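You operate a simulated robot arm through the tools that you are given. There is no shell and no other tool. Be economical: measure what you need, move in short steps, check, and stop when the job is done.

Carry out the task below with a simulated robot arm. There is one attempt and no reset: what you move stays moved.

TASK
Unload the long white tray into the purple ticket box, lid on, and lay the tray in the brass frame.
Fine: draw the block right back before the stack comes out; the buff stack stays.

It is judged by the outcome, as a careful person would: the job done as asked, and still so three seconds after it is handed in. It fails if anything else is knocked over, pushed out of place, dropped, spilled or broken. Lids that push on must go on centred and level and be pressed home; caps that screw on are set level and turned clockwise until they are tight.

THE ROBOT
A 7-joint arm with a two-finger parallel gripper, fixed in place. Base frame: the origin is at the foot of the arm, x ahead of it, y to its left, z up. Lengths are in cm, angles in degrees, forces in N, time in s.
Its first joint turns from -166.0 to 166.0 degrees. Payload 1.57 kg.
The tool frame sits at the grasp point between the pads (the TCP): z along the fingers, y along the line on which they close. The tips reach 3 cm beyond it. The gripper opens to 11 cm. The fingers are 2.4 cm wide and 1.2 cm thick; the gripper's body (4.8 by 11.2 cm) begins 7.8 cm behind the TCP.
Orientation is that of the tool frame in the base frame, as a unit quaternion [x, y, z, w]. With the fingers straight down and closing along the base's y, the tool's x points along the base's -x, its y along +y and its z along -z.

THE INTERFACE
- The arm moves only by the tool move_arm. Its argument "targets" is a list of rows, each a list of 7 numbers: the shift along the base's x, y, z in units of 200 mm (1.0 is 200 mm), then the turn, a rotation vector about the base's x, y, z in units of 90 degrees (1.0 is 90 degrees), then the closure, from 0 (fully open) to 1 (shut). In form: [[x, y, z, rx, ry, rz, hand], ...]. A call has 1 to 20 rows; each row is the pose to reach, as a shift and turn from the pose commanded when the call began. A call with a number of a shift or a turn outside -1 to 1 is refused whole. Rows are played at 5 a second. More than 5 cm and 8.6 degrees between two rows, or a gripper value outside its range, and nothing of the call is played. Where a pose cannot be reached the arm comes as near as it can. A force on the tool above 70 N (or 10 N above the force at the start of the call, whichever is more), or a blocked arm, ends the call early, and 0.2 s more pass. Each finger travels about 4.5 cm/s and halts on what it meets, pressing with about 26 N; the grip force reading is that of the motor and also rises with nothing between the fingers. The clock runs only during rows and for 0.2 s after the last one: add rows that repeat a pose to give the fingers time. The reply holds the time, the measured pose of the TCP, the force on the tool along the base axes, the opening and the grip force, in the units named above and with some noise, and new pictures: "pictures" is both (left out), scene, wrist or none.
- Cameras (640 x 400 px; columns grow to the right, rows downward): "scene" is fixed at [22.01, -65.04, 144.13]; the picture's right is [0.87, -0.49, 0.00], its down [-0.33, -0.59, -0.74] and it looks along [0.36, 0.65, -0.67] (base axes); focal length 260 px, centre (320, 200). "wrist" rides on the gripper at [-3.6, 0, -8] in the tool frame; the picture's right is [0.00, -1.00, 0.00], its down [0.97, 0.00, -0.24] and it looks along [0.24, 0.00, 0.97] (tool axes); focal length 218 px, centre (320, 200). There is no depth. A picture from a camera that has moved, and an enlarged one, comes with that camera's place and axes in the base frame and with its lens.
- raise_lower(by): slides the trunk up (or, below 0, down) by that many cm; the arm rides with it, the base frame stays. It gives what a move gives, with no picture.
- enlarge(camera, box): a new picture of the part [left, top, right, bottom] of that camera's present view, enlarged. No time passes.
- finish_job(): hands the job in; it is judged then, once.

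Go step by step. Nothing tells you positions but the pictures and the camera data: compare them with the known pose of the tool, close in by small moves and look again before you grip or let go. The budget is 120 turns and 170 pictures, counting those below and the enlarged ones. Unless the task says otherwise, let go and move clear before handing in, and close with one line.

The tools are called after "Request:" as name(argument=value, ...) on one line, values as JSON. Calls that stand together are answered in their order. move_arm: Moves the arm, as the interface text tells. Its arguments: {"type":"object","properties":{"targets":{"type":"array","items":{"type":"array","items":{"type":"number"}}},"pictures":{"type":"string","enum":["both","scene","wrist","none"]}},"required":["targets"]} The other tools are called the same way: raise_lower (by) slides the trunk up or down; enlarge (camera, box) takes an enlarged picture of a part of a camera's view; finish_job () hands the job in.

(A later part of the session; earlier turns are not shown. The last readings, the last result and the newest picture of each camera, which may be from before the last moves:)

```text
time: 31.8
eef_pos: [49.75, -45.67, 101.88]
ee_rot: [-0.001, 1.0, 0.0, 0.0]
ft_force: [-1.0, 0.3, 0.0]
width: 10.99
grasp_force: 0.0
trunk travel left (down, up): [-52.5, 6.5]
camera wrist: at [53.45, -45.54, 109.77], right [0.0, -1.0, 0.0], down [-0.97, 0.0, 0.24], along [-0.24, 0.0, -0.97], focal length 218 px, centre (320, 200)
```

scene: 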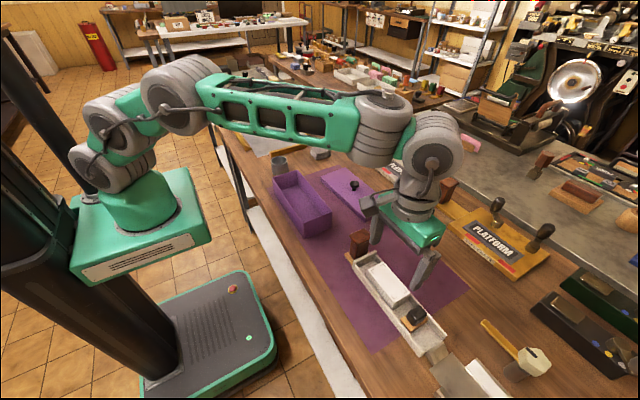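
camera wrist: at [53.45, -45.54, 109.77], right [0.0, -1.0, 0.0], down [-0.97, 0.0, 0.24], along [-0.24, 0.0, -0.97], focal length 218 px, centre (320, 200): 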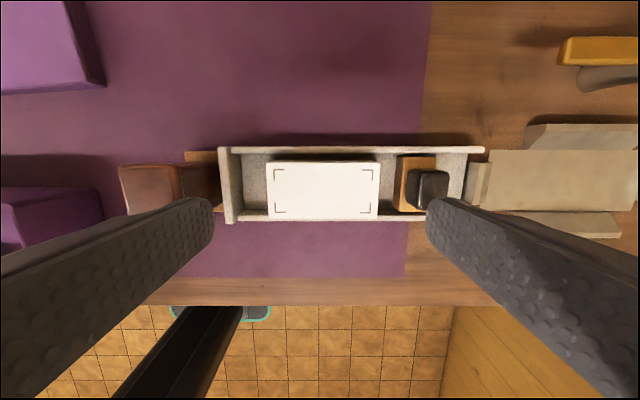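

Lengthwise, the stack runs from about y=-41.15 to -50.4. I'll go down to just above it and check the finger alignment.

Request:
move_arm(targets=[[0.008, -0.005, -0.15, 0, 0, 0, 0.05], [0.008, -0.005, -0.27, 0, 0, 0, 0.05], [0.008, -0.005, -0.325, 0, 0, 0, 0.05], [0.008, -0.005, -0.325, 0, 0, 0, 0.05]])

Request:
enlarge(camera="scene", box=[340, 220, 468, 348])

```text
time: 32.8
eef_pos: [49.93, -45.59, 95.32]
ee_rot: [0.0, 1.0, 0.0, -0.001]
ft_force: [-0.9, 1.1, -0.5]
width: 10.44
grasp_force: 0.0
trunk travel left (down, up): [-52.5, 6.5]
camera wrist: at [53.6, -45.57, 103.22], right [0.0, -1.0, 0.0], down [-0.97, 0.0, 0.24], along [-0.24, 0.0, -0.97], focal length 218 px, centre (320, 200)
```

scene: 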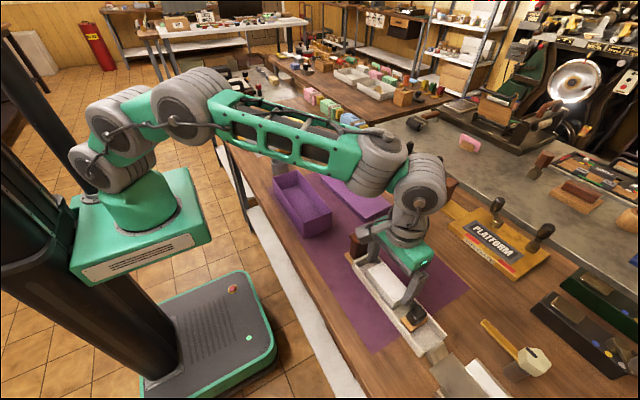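
wrist: 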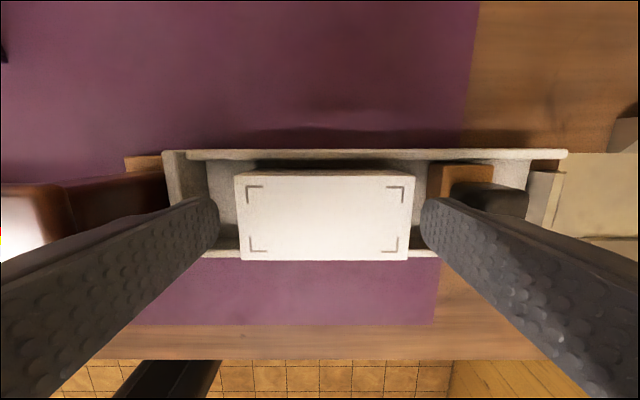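

```text
3.12 times, centred on (404, 284) of scene
camera zoom: at [22.01, -65.04, 144.13], right [0.87, -0.49, 0.0], down [-0.33, -0.59, -0.74], along [0.36, 0.65, -0.67], focal length 812 px, centre (58, -62)
```

zoom: 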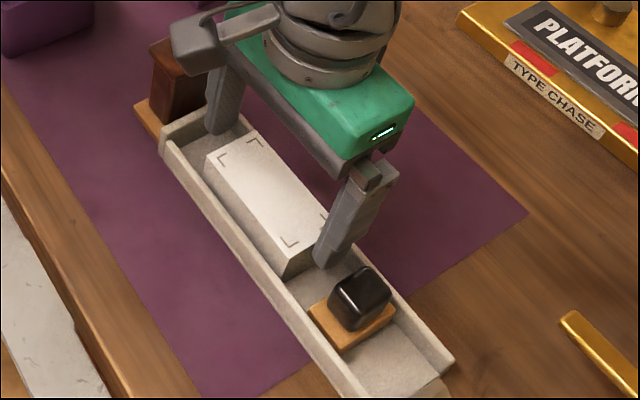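

Well aligned; I'll shift 0.2 cm toward -y, go down inside the tray and close.

Request:
move_arm(targets=[[0, -0.01, -0.03, 0, 0, 0, 0.05], [0, -0.01, -0.08, 0, 0, 0, 0.05], [0, -0.01, -0.12, 0, 0, 0, 0.05], [0, -0.01, -0.145, 0, 0, 0, 0.05]], pictures="none")

```text
time: 33.8
eef_pos: [50.0, -45.87, 92.42]
ee_rot: [-0.001, 1.0, 0.0, 0.0]
ft_force: [-0.2, -0.2, 0.1]
width: 10.47
grasp_force: 0.1
trunk travel left (down, up): [-52.5, 6.5]
```

Request:
move_arm(targets=[[0, 0, 0, 0, 0, 0, 0.15], [0, 0, 0, 0, 0, 0, 0.25], [0, 0, 0, 0, 0, 0, 0.3], [0, 0, 0.02, 0, 0, 0, 0.3], [0, 0, 0.05, 0, 0, 0, 0.3], [0, 0, 0.08, 0, 0, 0, 0.3], [0, 0, 0.08, 0, 0, 0, 0.3]])

```text
time: 35.4
eef_pos: [50.05, -45.98, 93.99]
ee_rot: [0.0, 1.0, 0.0, 0.0]
ft_force: [0.2, 0.5, -1.1]
width: 8.94
grasp_force: 26.1
trunk travel left (down, up): [-52.5, 6.5]
camera wrist: at [53.63, -45.86, 101.94], right [0.0, -1.0, 0.0], down [-0.97, 0.0, 0.24], along [-0.24, 0.0, -0.97], focal length 218 px, centre (320, 200)
```

scene: 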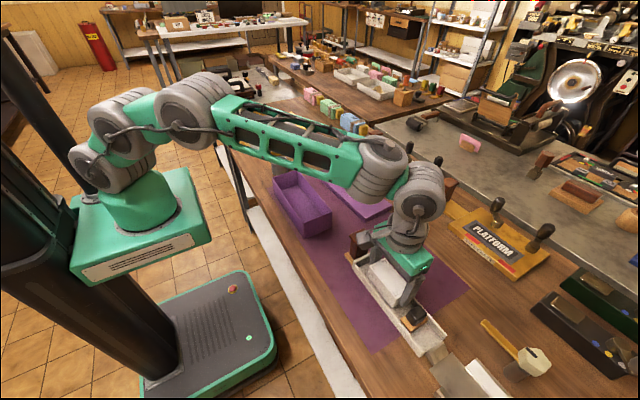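
wrist: 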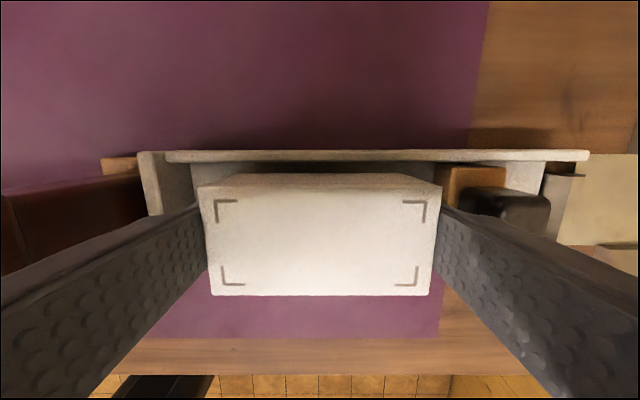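

The stack is held at 8.9 cm and rising. I'll lift it clear and check again.

Request:
move_arm(targets=[[0, 0, 0.05, 0, 0, 0, 0.3], [0, 0, 0.12, 0, 0, 0, 0.3], [0, 0, 0.2, 0, 0, 0, 0.3], [0, 0, 0.3, 0, 0, 0, 0.3], [0, 0, 0.4, 0, 0, 0, 0.3], [0, 0, 0.5, 0, 0, 0, 0.3]])

Request:
enlarge(camera="scene", box=[240, 140, 470, 360])

```text
time: 36.8
eef_pos: [49.97, -45.9, 104.02]
ee_rot: [0.001, 1.0, 0.001, 0.0]
ft_force: [-0.1, 0.5, -1.2]
width: 8.92
grasp_force: 26.2
trunk travel left (down, up): [-52.5, 6.5]
camera wrist: at [53.66, -45.9, 111.97], right [0.0, -1.0, 0.0], down [-0.97, 0.0, 0.24], along [-0.24, 0.0, -0.97], focal length 218 px, centre (320, 200)
```

scene: 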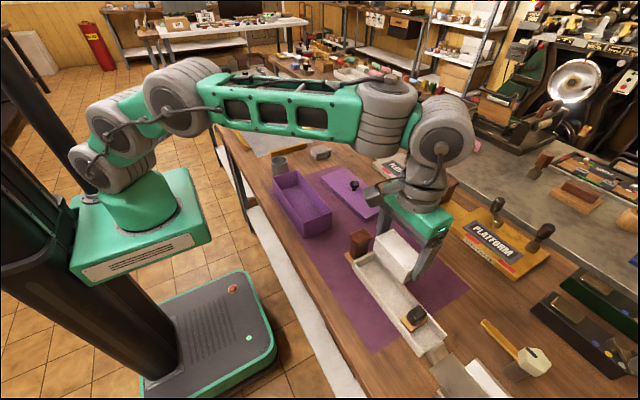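
wrist: 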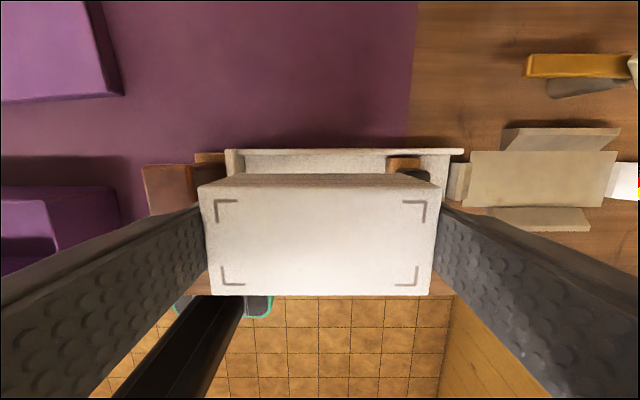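

```text
1.82 times, centred on (355, 250) of scene
camera zoom: at [22.01, -65.04, 144.13], right [0.87, -0.49, 0.0], down [-0.33, -0.59, -0.74], along [0.36, 0.65, -0.67], focal length 472 px, centre (256, 109)
```

zoom: 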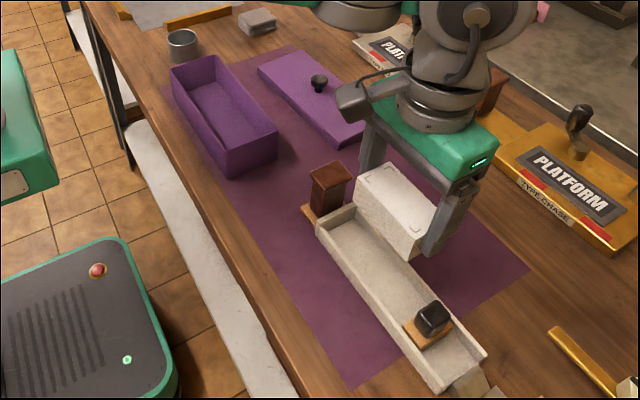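

The whole stack is out and the tray is empty but for the block. I'll carry it high over to the purple box.

Request:
move_arm(targets=[[0, 0.05, 0.15, 0, 0, 0, 0.3], [0, 0.15, 0.3, 0, 0, 0, 0.3], [-0.03, 0.3, 0.3, 0, 0, 0, 0.3], [-0.06, 0.45, 0.3, 0, 0, 0, 0.3], [-0.1, 0.6, 0.3, 0, 0, 0, 0.3], [-0.15, 0.75, 0.3, 0, 0, 0, 0.3], [-0.2, 0.9, 0.3, 0, 0, 0, 0.3], [-0.25, 1.0, 0.3, 0, 0, 0, 0.3]])

```text
time: 38.6
eef_pos: [44.91, -25.88, 110.06]
ee_rot: [0.0, 1.0, -0.001, -0.001]
ft_force: [0.3, 0.4, -1.5]
width: 8.93
grasp_force: 26.2
trunk travel left (down, up): [-52.5, 6.5]
camera wrist: at [48.54, -25.82, 118.01], right [0.0, -1.0, 0.0], down [-0.97, 0.0, 0.24], along [-0.24, 0.0, -0.97], focal length 218 px, centre (320, 200)
```

scene: 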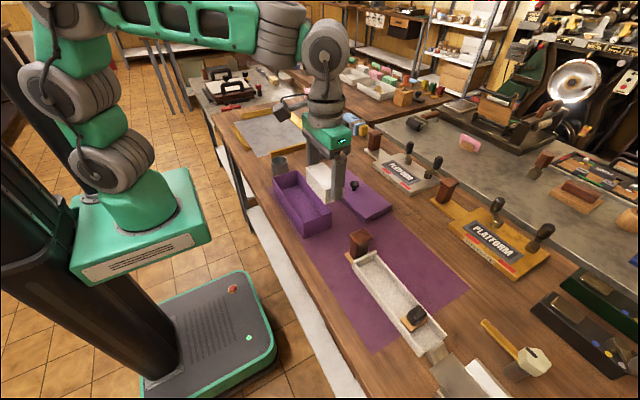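
wrist: 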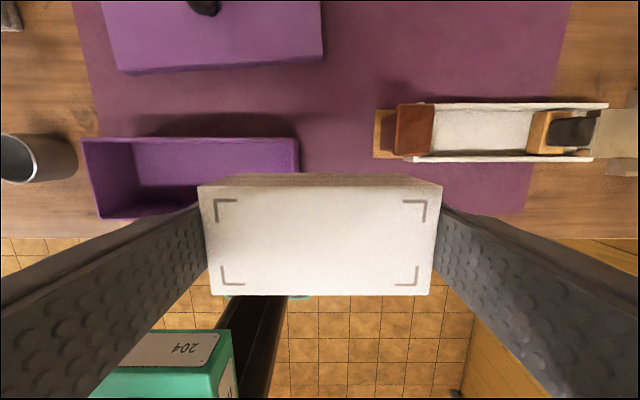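

The box rim is near z=95, with its centre near (45,-12.6). I'll move above it and check.

Request:
move_arm(targets=[[0, 0.2, -0.05, 0, 0, 0, 0.3], [0, 0.4, -0.1, 0, 0, 0, 0.3], [0, 0.6, -0.15, 0, 0, 0, 0.3], [0, 0.66, -0.2, 0, 0, 0, 0.3], [0, 0.66, -0.2, 0, 0, 0, 0.3]])

Request:
enlarge(camera="scene", box=[250, 110, 410, 260])

```text
time: 39.8
eef_pos: [44.95, -12.74, 105.98]
ee_rot: [0.0, 1.0, 0.0, 0.0]
ft_force: [0.5, -0.6, -1.2]
width: 8.94
grasp_force: 26.3
trunk travel left (down, up): [-52.5, 6.5]
camera wrist: at [48.58, -12.65, 113.96], right [0.0, -1.0, 0.0], down [-0.97, 0.0, 0.24], along [-0.24, 0.0, -0.97], focal length 218 px, centre (320, 200)
```

scene: 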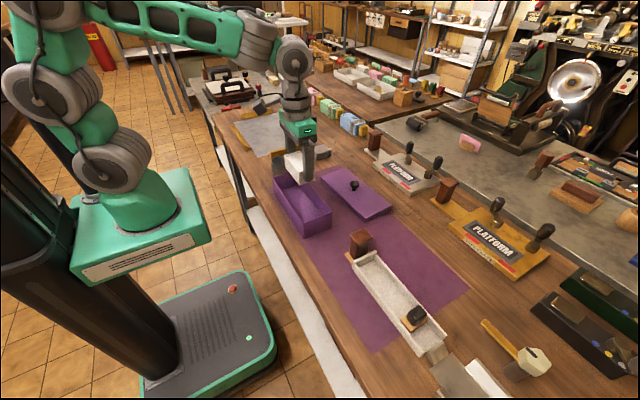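
wrist: 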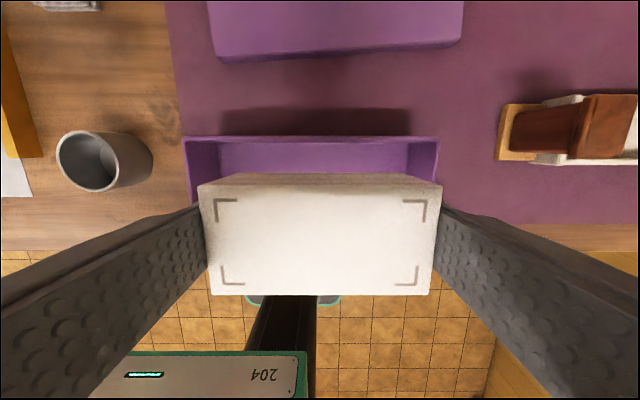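

```text
2.67 times, centred on (330, 185) of scene
camera zoom: at [22.01, -65.04, 144.13], right [0.87, -0.49, 0.0], down [-0.33, -0.59, -0.74], along [0.36, 0.65, -0.67], focal length 693 px, centre (293, 240)
```

zoom: 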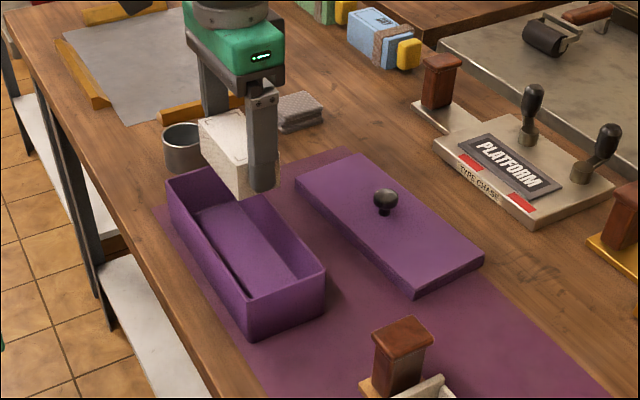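

The box centre works out at about (44.75,-11.75), rim z≈93.3. I'll align and go down to just above the rim.

Request:
move_arm(targets=[[-0.01, 0.05, -0.1, 0, 0, 0, 0.3], [-0.01, 0.05, -0.2, 0, 0, 0, 0.3], [-0.01, 0.05, -0.33, 0, 0, 0, 0.3], [-0.01, 0.05, -0.33, 0, 0, 0, 0.3]])

Request:
enlarge(camera="scene", box=[250, 130, 350, 250])

```text
time: 40.8
eef_pos: [44.67, -11.84, 99.38]
ee_rot: [0.0, 1.0, 0.0, -0.001]
ft_force: [-0.2, 0.1, -1.5]
width: 8.95
grasp_force: 25.6
trunk travel left (down, up): [-52.5, 6.5]
camera wrist: at [48.34, -11.68, 107.35], right [0.0, -1.0, 0.0], down [-0.97, 0.0, 0.24], along [-0.24, 0.0, -0.97], focal length 218 px, centre (320, 200)
```

scene: 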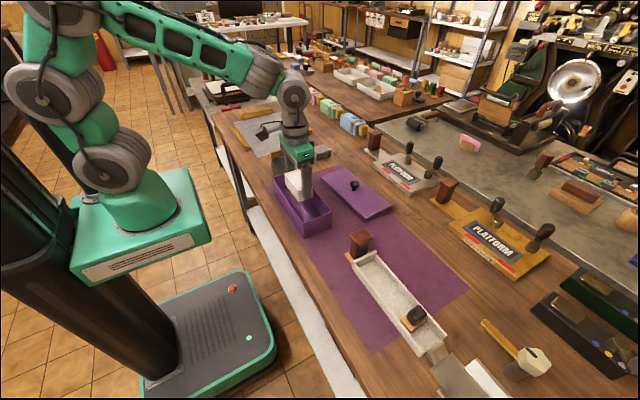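
wrist: 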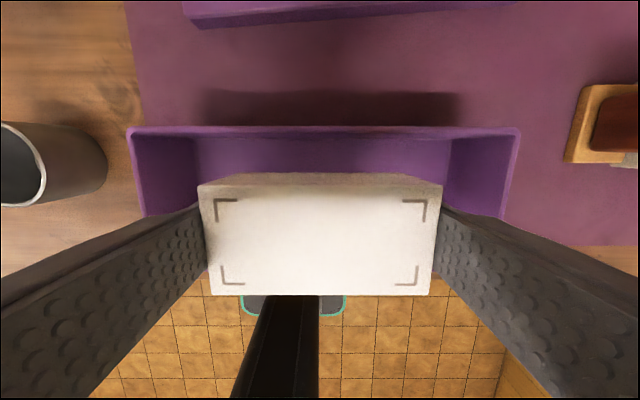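

```text
3.33 times, centred on (300, 190) of scene
camera zoom: at [22.01, -65.04, 144.13], right [0.87, -0.49, 0.0], down [-0.33, -0.59, -0.74], along [0.36, 0.65, -0.67], focal length 866 px, centre (387, 233)
```

zoom: 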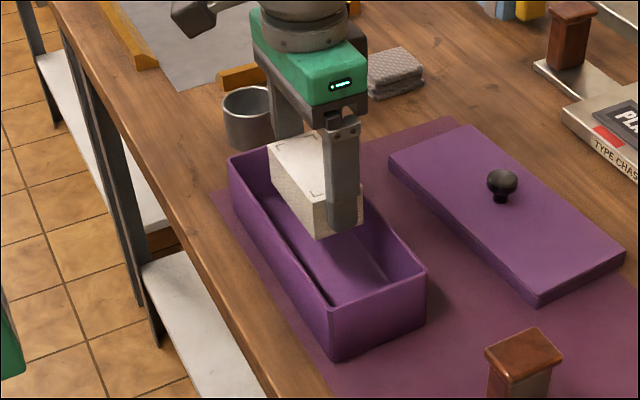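

Centred well. I'll shift 0.25 cm in x and lower the stack into the box, watching the force at the end.

Request:
move_arm(targets=[[0.0125, 0, -0.08, 0, 0, 0, 0.3], [0.0125, 0, -0.16, 0, 0, 0, 0.3], [0.0125, 0, -0.24, 0, 0, 0, 0.3], [0.0125, 0, -0.3, 0, 0, 0, 0.3]], pictures="none")

Request:
move_arm(targets=[[0, 0, -0.01, 0, 0, 0, 0.3], [0, 0, -0.02, 0, 0, 0, 0.3], [0, 0, -0.03, 0, 0, 0, 0.3]], pictures="wrist")

```text
time: 41.8
eef_pos: [45.05, -11.59, 93.4]
ee_rot: [0.0, 1.0, 0.001, 0.0]
ft_force: [-1.5, 0.4, -1.2]
width: 8.93
grasp_force: 26.2
trunk travel left (down, up): [-52.5, 6.5]
```

```text
time: 42.6
eef_pos: [45.01, -11.65, 92.79]
ee_rot: [-0.001, 1.0, 0.0, -0.001]
ft_force: [-0.3, -0.6, -1.2]
width: 8.95
grasp_force: 25.8
trunk travel left (down, up): [-52.5, 6.5]
camera wrist: at [48.66, -11.66, 100.76], right [0.0, -1.0, 0.0], down [-0.97, 0.0, 0.24], along [-0.24, 0.0, -0.97], focal length 218 px, centre (320, 200)
```

wrist: 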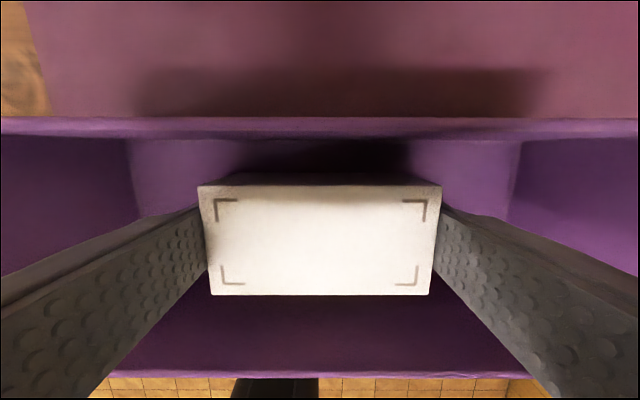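

Request:
move_arm(targets=[[0, 0, -0.01, 0, 0, 0, 0.3], [0, 0, -0.02, 0, 0, 0, 0.3], [0, 0, -0.025, 0, 0, 0, 0.3]], pictures="none")

```text
time: 43.4
eef_pos: [45.03, -11.67, 92.36]
ee_rot: [0.0, 1.0, -0.001, 0.0]
ft_force: [-0.9, -0.7, 0.4]
width: 8.91
grasp_force: 26.1
trunk travel left (down, up): [-52.5, 6.5]
```

Request:
move_arm(targets=[[0, 0, -0.008, 0, 0, 0, 0.3], [0, 0, -0.015, 0, 0, 0, 0.3]], pictures="none")

```text
time: 44.0
eef_pos: [45.09, -11.6, 92.29]
ee_rot: [-0.001, 1.0, 0.0, 0.002]
ft_force: [-4.6, 1.9, 23.0]
width: 8.94
grasp_force: 26.2
trunk travel left (down, up): [-52.5, 6.5]
```

The stack is on the box floor. I'll ease up a touch, open and rise.

Request:
move_arm(targets=[[0, 0, 0.01, 0, 0, 0, 0.3], [0, 0, 0.01, 0, 0, 0, 0.1], [0, 0, 0.01, 0, 0, 0, 0.02], [0, 0, 0.1, 0, 0, 0, 0.02], [0, 0, 0.25, 0, 0, 0, 0.02], [0, 0, 0.45, 0, 0, 0, 0.02], [0, 0, 0.65, 0, 0, 0, 0.02], [0.0, 0, 0.85, 0, 0, 0, 0.02]])

Request:
enlarge(camera="scene", box=[250, 130, 410, 250])

```text
time: 45.8
eef_pos: [45.12, -11.51, 109.09]
ee_rot: [-0.001, 1.0, 0.0, 0.0]
ft_force: [0.6, 0.2, 0.5]
width: 10.8
grasp_force: 0.0
trunk travel left (down, up): [-52.5, 6.5]
camera wrist: at [48.66, -11.61, 116.96], right [0.0, -1.0, 0.0], down [-0.97, 0.0, 0.24], along [-0.24, 0.0, -0.97], focal length 218 px, centre (320, 200)
```

scene: 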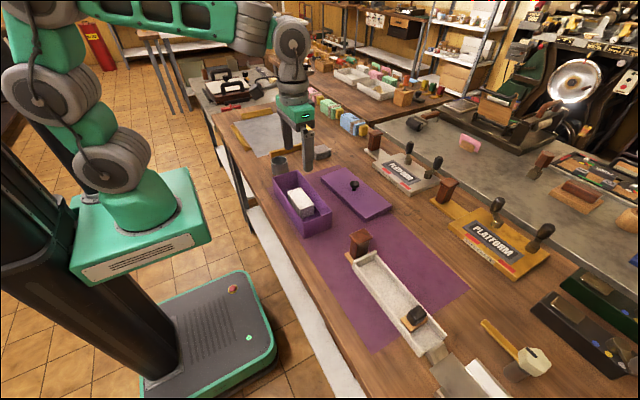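
wrist: 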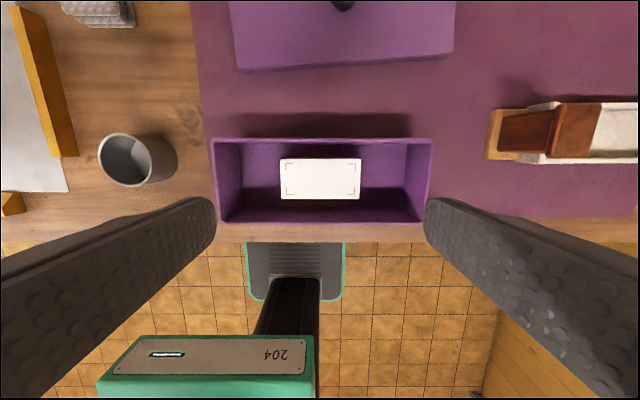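

```text
3.33 times, centred on (330, 190) of scene
camera zoom: at [22.01, -65.04, 144.13], right [0.87, -0.49, 0.0], down [-0.33, -0.59, -0.74], along [0.36, 0.65, -0.67], focal length 866 px, centre (287, 233)
```

zoom: 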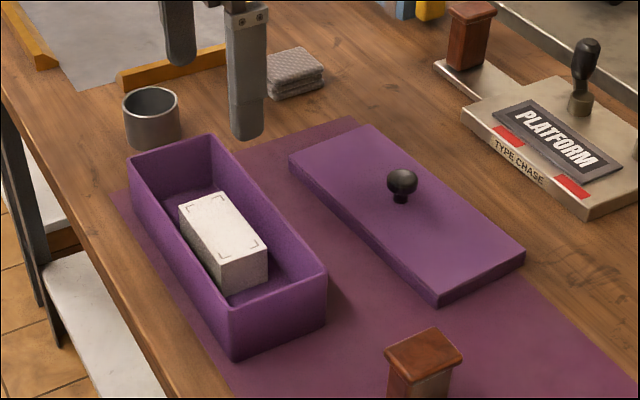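

The stack lies flat in the box. Next is the lid with its black knob, near (62,-14); I'll move the camera over it.

Request:
move_arm(targets=[[0.2, 0, 0, 0, 0, 0, 0.1], [0.4, 0, 0, 0, 0, 0, 0.3], [0.6, 0, 0, 0, 0, 0, 0.45], [0.75, -0.05, 0, 0, 0, 0, 0.5]])

Request:
enlarge(camera="scene", box=[300, 140, 420, 240])

```text
time: 46.8
eef_pos: [60.11, -12.63, 109.02]
ee_rot: [0.0, 1.0, 0.0, -0.001]
ft_force: [0.2, -0.7, 0.0]
width: 5.52
grasp_force: 0.0
trunk travel left (down, up): [-52.5, 6.5]
camera wrist: at [63.74, -12.66, 116.9], right [0.0, -1.0, 0.0], down [-0.97, 0.0, 0.24], along [-0.24, 0.0, -0.97], focal length 218 px, centre (320, 200)
```

scene: 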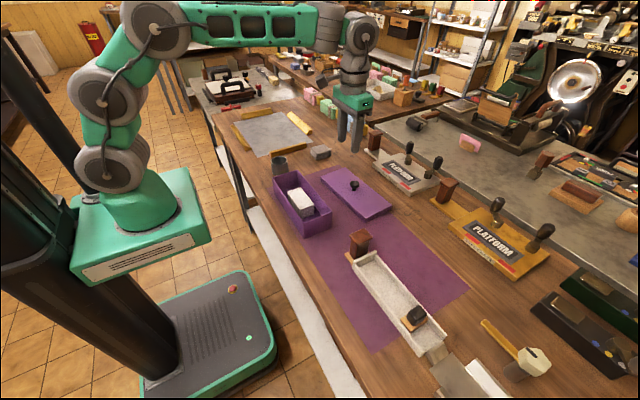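
wrist: 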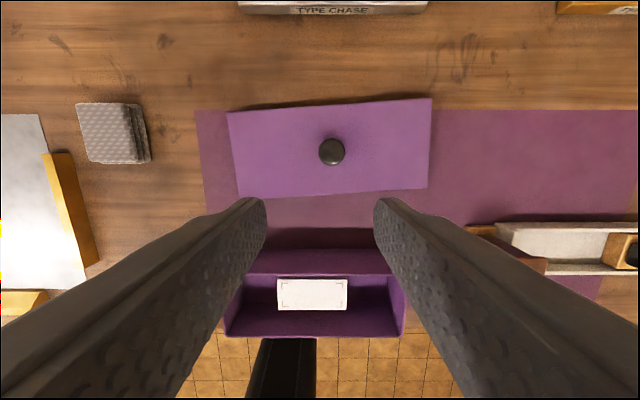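

```text
4.00 times, centred on (360, 190) of scene
camera zoom: at [22.01, -65.04, 144.13], right [0.87, -0.49, 0.0], down [-0.33, -0.59, -0.74], along [0.36, 0.65, -0.67], focal length 1039 px, centre (160, 240)
```

zoom: 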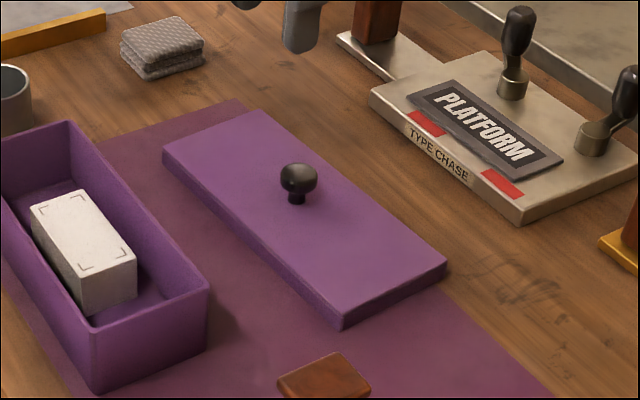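

The lid is about 23.7×10.2 cm, turned about 3.5°, with its knob at (63.1,-14.0). It caps over the box rim. I'll come down over the knob.

Request:
move_arm(targets=[[0.08, -0.04, -0.15, 0, 0, 0, 0.5], [0.15, -0.067, -0.3, 0, 0, 0, 0.5], [0.15, -0.067, -0.5, 0, 0, 0, 0.5], [0.15, -0.067, -0.58, 0, 0, 0, 0.5]])

Request:
enlarge(camera="scene", box=[310, 140, 410, 220])

```text
time: 47.8
eef_pos: [63.03, -14.04, 97.41]
ee_rot: [0.0, 1.0, 0.0, -0.001]
ft_force: [0.4, 0.2, 0.9]
width: 5.5
grasp_force: 0.0
trunk travel left (down, up): [-52.5, 6.5]
camera wrist: at [66.66, -14.08, 105.36], right [0.0, -1.0, 0.0], down [-0.97, 0.0, 0.24], along [-0.24, 0.0, -0.97], focal length 218 px, centre (320, 200)
```

scene: 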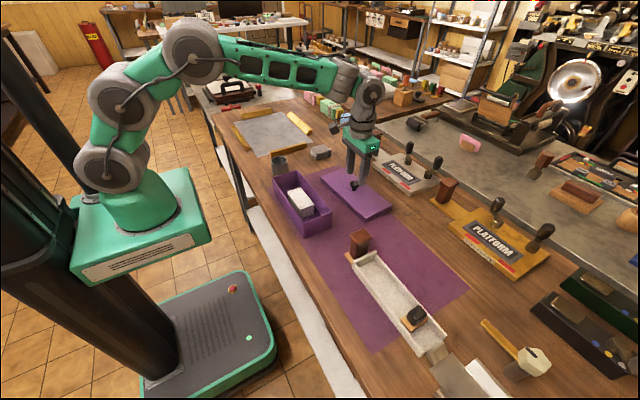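
wrist: 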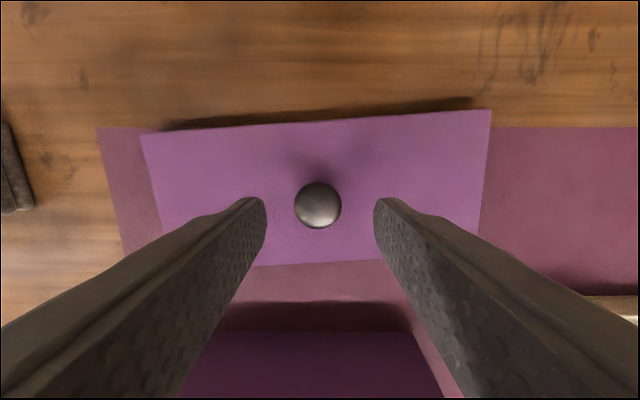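

```text
5.00 times, centred on (360, 180) of scene
camera zoom: at [22.01, -65.04, 144.13], right [0.87, -0.49, 0.0], down [-0.33, -0.59, -0.74], along [0.36, 0.65, -0.67], focal length 1299 px, centre (120, 300)
```

zoom: 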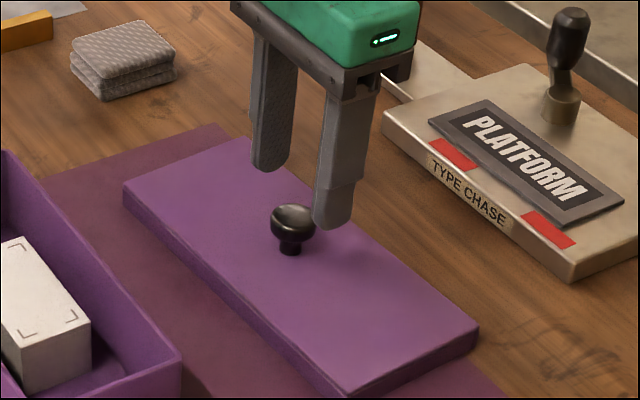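

The knob is centred between the fingers. I'll go down and grip it.

Request:
move_arm(targets=[[0, 0.003, -0.1, 0, 0, 0, 0.5], [0, 0.003, -0.185, 0, 0, 0, 0.5], [0, 0.003, -0.185, 0, 0, 0, 0.7], [0, 0.003, -0.185, 0, 0, 0, 0.85], [0, 0.003, -0.185, 0, 0, 0, 0.85]])

Request:
enlarge(camera="scene", box=[310, 140, 410, 220])

```text
time: 49.0
eef_pos: [63.04, -13.95, 93.79]
ee_rot: [-0.001, 1.0, 0.0, -0.001]
ft_force: [0.5, -0.5, -0.2]
width: 2.85
grasp_force: 24.0
trunk travel left (down, up): [-52.5, 6.5]
camera wrist: at [66.63, -13.98, 101.68], right [0.0, -1.0, 0.0], down [-0.97, 0.0, 0.24], along [-0.24, 0.0, -0.97], focal length 218 px, centre (320, 200)
```

scene: 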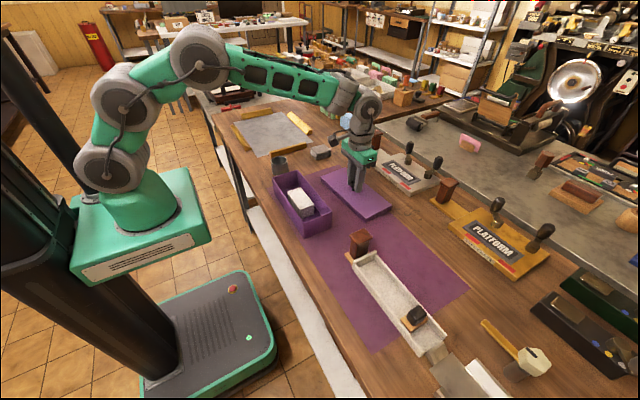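
wrist: 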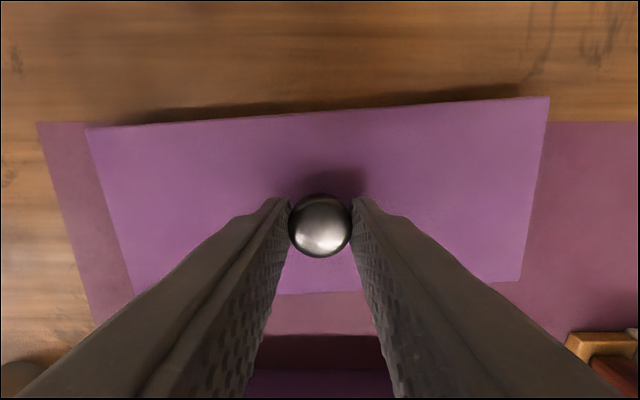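

```text
5.00 times, centred on (360, 180) of scene
camera zoom: at [22.01, -65.04, 144.13], right [0.87, -0.49, 0.0], down [-0.33, -0.59, -0.74], along [0.36, 0.65, -0.67], focal length 1299 px, centre (120, 300)
```

zoom: 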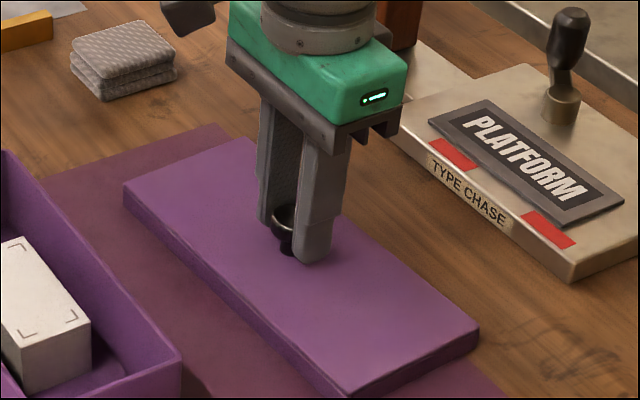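

Gripped. I'll lift the lid and turn it by -3.5° in the air.

Request:
move_arm(targets=[[0, 0, 0.05, 0, 0, 0, 0.85], [0, 0, 0.15, 0, 0, 0, 0.85], [0, 0, 0.28, 0, 0, -0.01, 0.85], [0, 0, 0.42, 0, 0, -0.03, 0.85], [0, 0, 0.55, 0, 0, -0.039, 0.85], [0, 0, 0.55, 0, 0, -0.039, 0.85]])

Request:
enlarge(camera="scene", box=[280, 110, 440, 240])

```text
time: 50.4
eef_pos: [62.92, -14.02, 104.73]
ee_rot: [0.03, 1.0, -0.001, 0.0]
ft_force: [0.1, -0.7, -1.6]
width: 2.83
grasp_force: 26.1
trunk travel left (down, up): [-52.5, 6.5]
camera wrist: at [66.66, -14.19, 112.65], right [-0.06, -1.0, 0.0], down [-0.97, 0.06, 0.24], along [-0.24, 0.02, -0.97], focal length 218 px, centre (320, 200)
```

scene: 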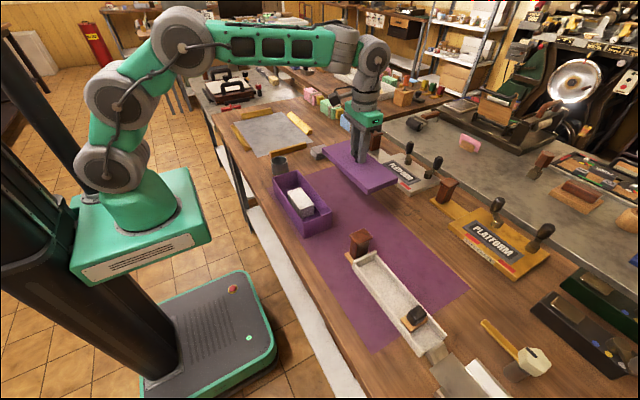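
wrist: 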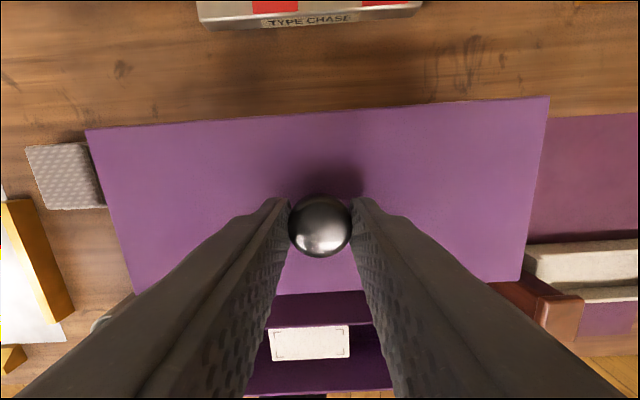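

```text
3.08 times, centred on (360, 175) of scene
camera zoom: at [22.01, -65.04, 144.13], right [0.87, -0.49, 0.0], down [-0.33, -0.59, -0.74], along [0.36, 0.65, -0.67], focal length 799 px, centre (197, 277)
```

zoom: 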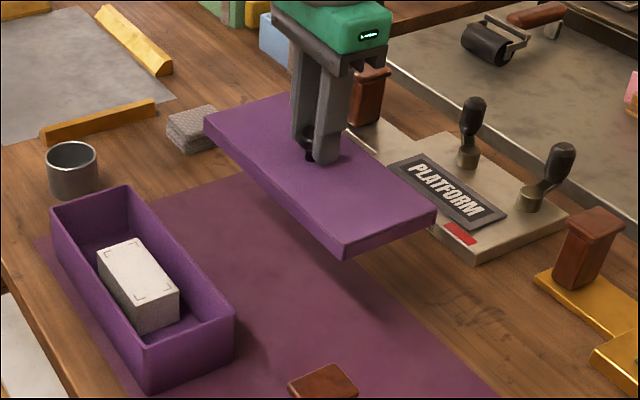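

The lid hangs level and is now square to within about half a degree. The box centre averages (45.05,-11.85), rim z≈94.8; I'll carry the lid over it.

Request:
move_arm(targets=[[-0.2, 0.02, 0.05, 0, 0, 0, 0.85], [-0.4, 0.05, 0.05, 0, 0, 0, 0.85], [-0.6, 0.08, 0.05, 0, 0, 0, 0.85], [-0.8, 0.1, 0.05, 0, 0, 0, 0.85], [-0.9, 0.107, 0.0, 0, 0, 0, 0.85], [-0.9, 0.107, -0.1, 0, 0, 0, 0.85], [-0.9, 0.107, -0.1, 0, 0, 0, 0.85]])

Request:
enlarge(camera="scene", box=[250, 130, 370, 250])

```text
time: 52.0
eef_pos: [44.98, -11.81, 102.69]
ee_rot: [0.031, 1.0, -0.001, 0.0]
ft_force: [1.0, 0.5, -1.2]
width: 2.86
grasp_force: 26.2
trunk travel left (down, up): [-52.5, 6.5]
camera wrist: at [48.7, -12.06, 110.62], right [-0.06, -1.0, 0.0], down [-0.97, 0.06, 0.24], along [-0.24, 0.02, -0.97], focal length 218 px, centre (320, 200)
```

scene: 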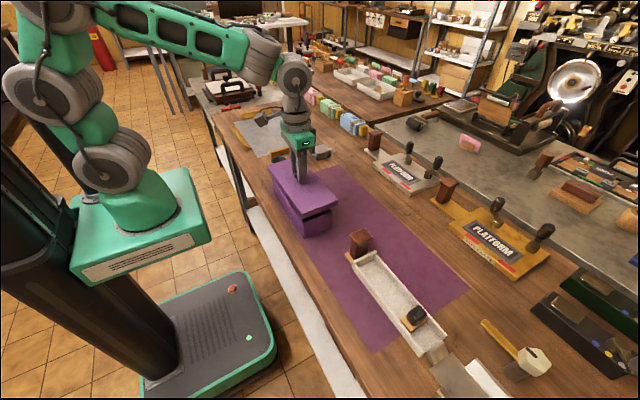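
wrist: 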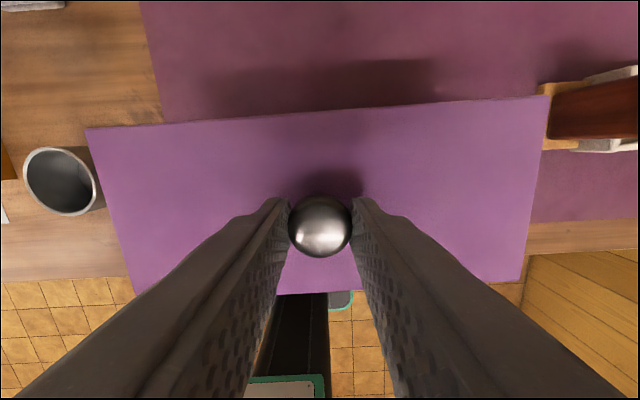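

```text
3.33 times, centred on (310, 190) of scene
camera zoom: at [22.01, -65.04, 144.13], right [0.87, -0.49, 0.0], down [-0.33, -0.59, -0.74], along [0.36, 0.65, -0.67], focal length 866 px, centre (353, 233)
```

zoom: 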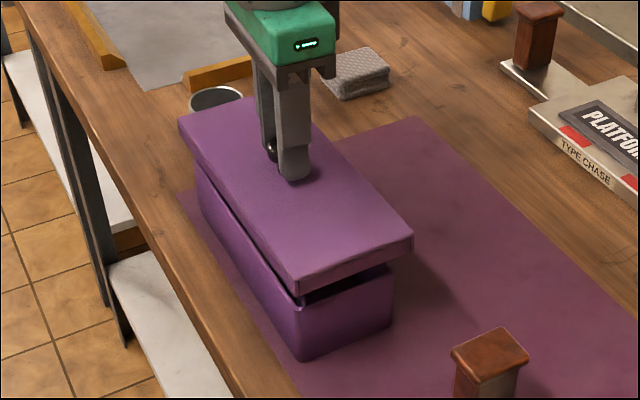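

The lid and box corners line up in the scene view. I'll lower in small steps and watch the force.

Request:
move_arm(targets=[[0.003, 0, -0.03, 0, 0, 0, 0.85], [0.003, 0, -0.06, 0, 0, 0, 0.85], [0.003, 0, -0.09, 0, 0, 0, 0.85]], pictures="none")

Request:
move_arm(targets=[[0, 0, -0.015, 0, 0, 0, 0.85], [0, 0, -0.03, 0, 0, 0, 0.85]], pictures="scene")

Request:
enlarge(camera="scene", box=[250, 140, 350, 250])

```text
time: 52.8
eef_pos: [45.03, -11.81, 100.89]
ee_rot: [0.03, 1.0, 0.0, 0.0]
ft_force: [0.1, -1.0, 0.7]
width: 2.85
grasp_force: 25.6
trunk travel left (down, up): [-52.5, 6.5]
```

```text
time: 53.4
eef_pos: [45.15, -11.86, 100.3]
ee_rot: [0.03, 1.0, -0.001, 0.0]
ft_force: [-0.1, 0.3, -0.3]
width: 2.86
grasp_force: 25.7
trunk travel left (down, up): [-52.5, 6.5]
```

scene: 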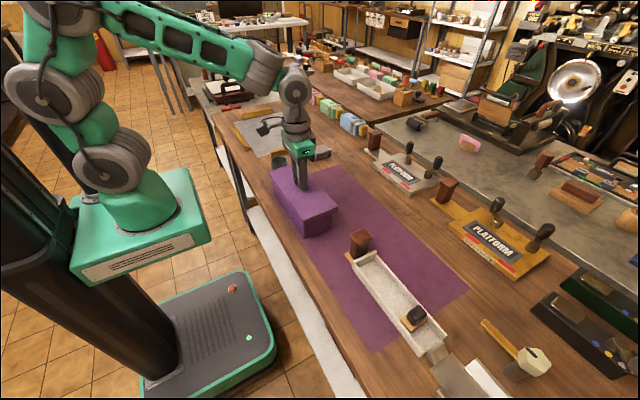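

```text
3.64 times, centred on (300, 195) of scene
camera zoom: at [22.01, -65.04, 144.13], right [0.87, -0.49, 0.0], down [-0.33, -0.59, -0.74], along [0.36, 0.65, -0.67], focal length 944 px, centre (393, 218)
```

zoom: 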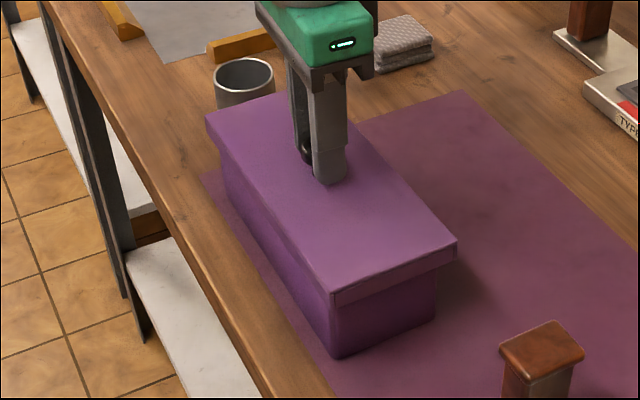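

No contact force yet. I'll keep lowering in small steps.

Request:
move_arm(targets=[[-0.006, 0, -0.015, 0, 0, 0, 0.85], [-0.006, 0, -0.03, 0, 0, 0, 0.85]], pictures="none")

Request:
move_arm(targets=[[0, 0, -0.015, 0, 0, 0, 0.85], [0, 0, -0.025, 0, 0, 0, 0.85]], pictures="none")

```text
time: 54.0
eef_pos: [44.99, -11.84, 99.6]
ee_rot: [0.03, 1.0, 0.0, 0.0]
ft_force: [-0.9, -0.1, -0.8]
width: 2.84
grasp_force: 26.2
trunk travel left (down, up): [-52.5, 6.5]
```

```text
time: 54.6
eef_pos: [45.0, -11.8, 99.21]
ee_rot: [0.03, 1.0, 0.0, 0.0]
ft_force: [-0.2, 0.6, -0.6]
width: 2.87
grasp_force: 26.2
trunk travel left (down, up): [-52.5, 6.5]
```

Request:
move_arm(targets=[[0, 0, -0.01, 0, 0, 0, 0.85], [0, 0, -0.02, 0, 0, 0, 0.85]], pictures="none")

Request:
move_arm(targets=[[0, 0, -0.01, 0, 0, 0, 0.85], [0, 0, -0.02, 0, 0, 0, 0.85]], pictures="both")

Request:
enlarge(camera="scene", box=[250, 140, 350, 250])

```text
time: 55.2
eef_pos: [45.0, -11.86, 98.82]
ee_rot: [0.031, 1.0, 0.0, 0.0]
ft_force: [0.5, -0.3, -0.1]
width: 2.87
grasp_force: 25.7
trunk travel left (down, up): [-52.5, 6.5]
```

```text
time: 55.8
eef_pos: [44.99, -11.78, 98.67]
ee_rot: [0.031, 1.0, 0.0, 0.003]
ft_force: [-4.3, -0.6, 18.5]
width: 2.86
grasp_force: 25.9
trunk travel left (down, up): [-52.5, 6.5]
camera wrist: at [48.56, -12.02, 106.64], right [-0.06, -1.0, 0.0], down [-0.97, 0.06, 0.24], along [-0.24, 0.01, -0.97], focal length 218 px, centre (320, 200)
```

scene: 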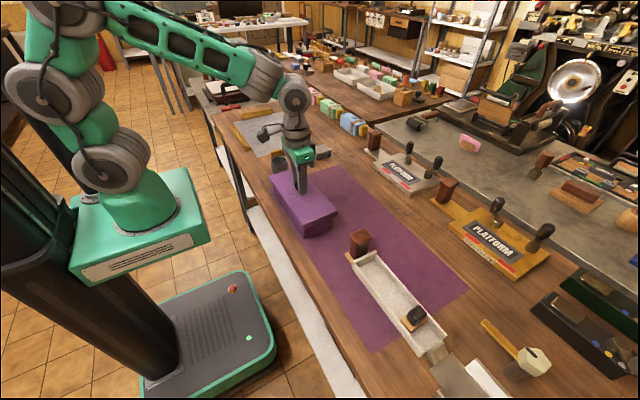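
wrist: 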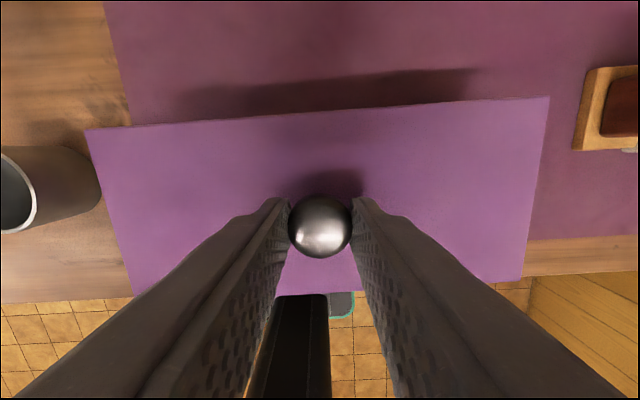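

```text
3.64 times, centred on (300, 195) of scene
camera zoom: at [22.01, -65.04, 144.13], right [0.87, -0.49, 0.0], down [-0.33, -0.59, -0.74], along [0.36, 0.65, -0.67], focal length 944 px, centre (393, 218)
```

zoom: 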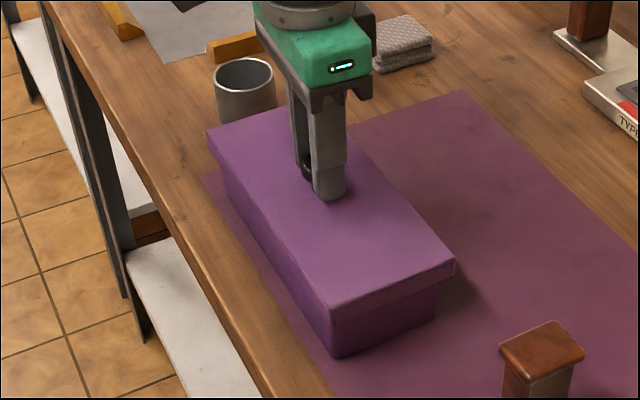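

Contact came at TCP 98.7, with the lid's skirt well over the rim. I'll press it home firmly.

Request:
move_arm(targets=[[0, 0, -0.01, 0, 0, 0, 0.85], [0, 0, -0.025, 0, 0, 0, 0.85], [0, 0, -0.025, 0, 0, 0, 0.85]], pictures="none")

```text
time: 56.6
eef_pos: [44.98, -11.8, 98.09]
ee_rot: [0.03, 1.0, 0.0, 0.002]
ft_force: [3.1, -3.0, 22.1]
width: 2.86
grasp_force: 26.0
trunk travel left (down, up): [-52.5, 6.5]
```

Request:
move_arm(targets=[[0, 0, -0.01, 0, 0, 0, 0.85], [0, 0, -0.02, 0, 0, 0, 0.85], [0, 0, -0.02, 0, 0, 0, 0.85]], pictures="both")

Request:
enlarge(camera="scene", box=[250, 140, 350, 250])

```text
time: 57.4
eef_pos: [44.9, -11.86, 97.9]
ee_rot: [0.03, 1.0, -0.001, 0.003]
ft_force: [-2.0, -1.7, 51.8]
width: 2.88
grasp_force: 26.2
trunk travel left (down, up): [-52.5, 6.5]
camera wrist: at [48.52, -11.99, 105.9], right [-0.06, -1.0, 0.0], down [-0.97, 0.06, 0.23], along [-0.23, 0.01, -0.97], focal length 218 px, centre (320, 200)
```

scene: 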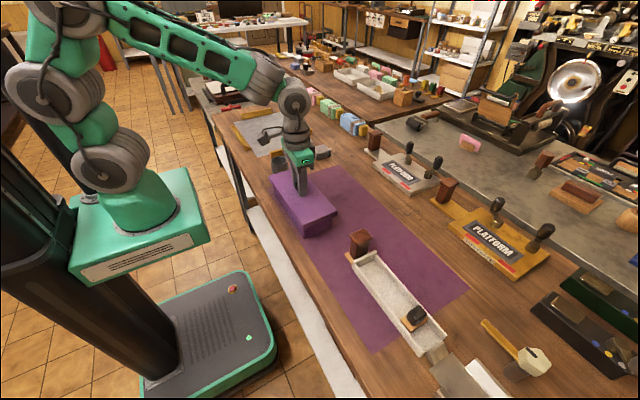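
wrist: 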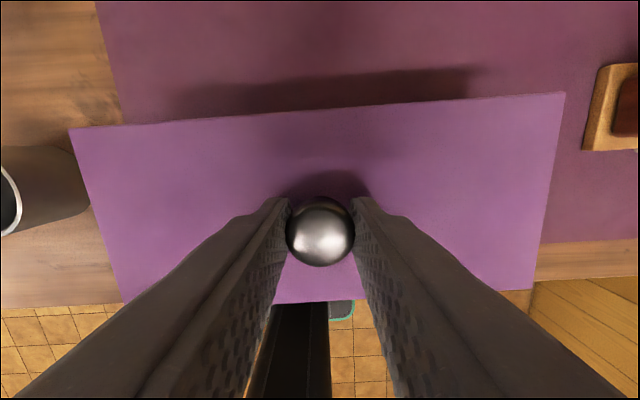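

```text
3.64 times, centred on (300, 195) of scene
camera zoom: at [22.01, -65.04, 144.13], right [0.87, -0.49, 0.0], down [-0.33, -0.59, -0.74], along [0.36, 0.65, -0.67], focal length 944 px, centre (393, 218)
```

zoom: 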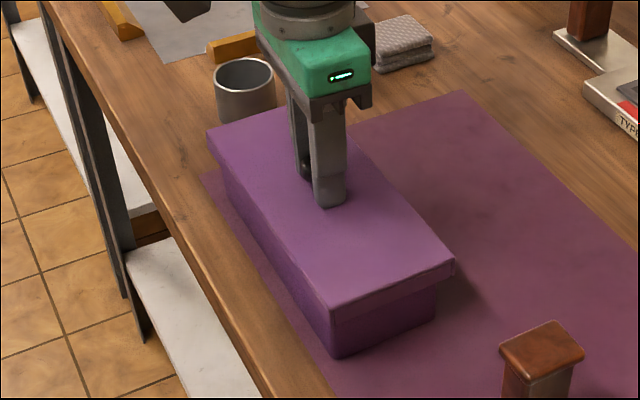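

The lid did not go further; the fingers slid on the knob, so it is home at over 50 N. I'll let go, rise and inspect.

Request:
move_arm(targets=[[0, 0, 0.03, 0, 0, 0, 0.85], [0, 0, 0.03, 0, 0, 0, 0.6], [0, 0, 0.03, 0, 0, 0, 0.45], [0, 0, 0.15, 0, 0, 0, 0.45], [0, 0, 0.35, 0, 0, 0.02, 0.4], [0, 0, 0.55, 0, 0, 0.039, 0.4]])

Request:
enlarge(camera="scene", box=[250, 140, 350, 250])

```text
time: 58.8
eef_pos: [44.91, -11.72, 108.62]
ee_rot: [0.0, 1.0, 0.0, -0.001]
ft_force: [-0.3, 0.0, -0.1]
width: 6.6
grasp_force: 0.1
trunk travel left (down, up): [-52.5, 6.5]
camera wrist: at [48.54, -11.69, 116.39], right [0.0, -1.0, 0.0], down [-0.97, 0.0, 0.24], along [-0.24, 0.0, -0.97], focal length 218 px, centre (320, 200)
```

scene: 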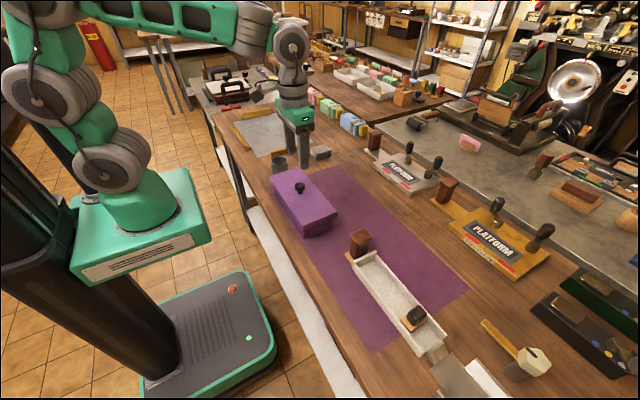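
wrist: 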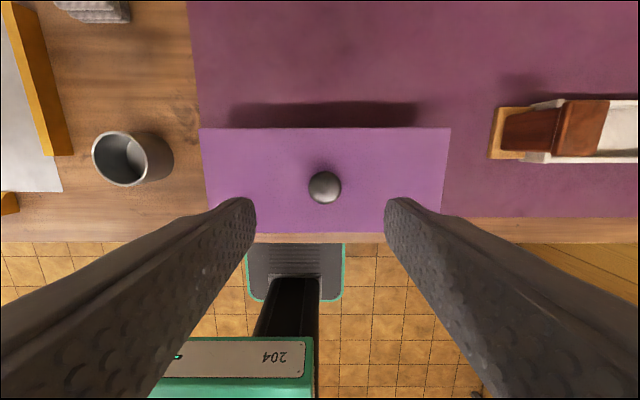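

```text
3.64 times, centred on (300, 195) of scene
camera zoom: at [22.01, -65.04, 144.13], right [0.87, -0.49, 0.0], down [-0.33, -0.59, -0.74], along [0.36, 0.65, -0.67], focal length 944 px, centre (393, 218)
```

zoom: 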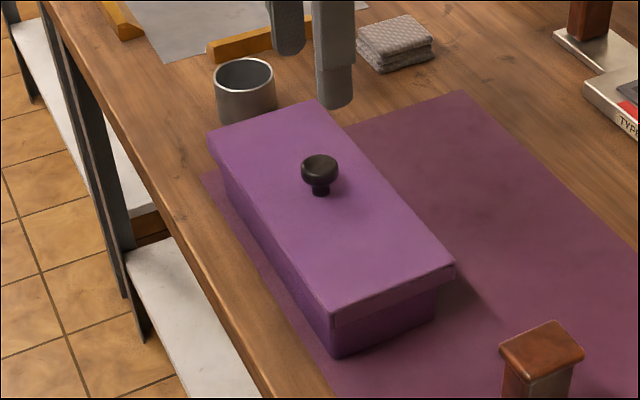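

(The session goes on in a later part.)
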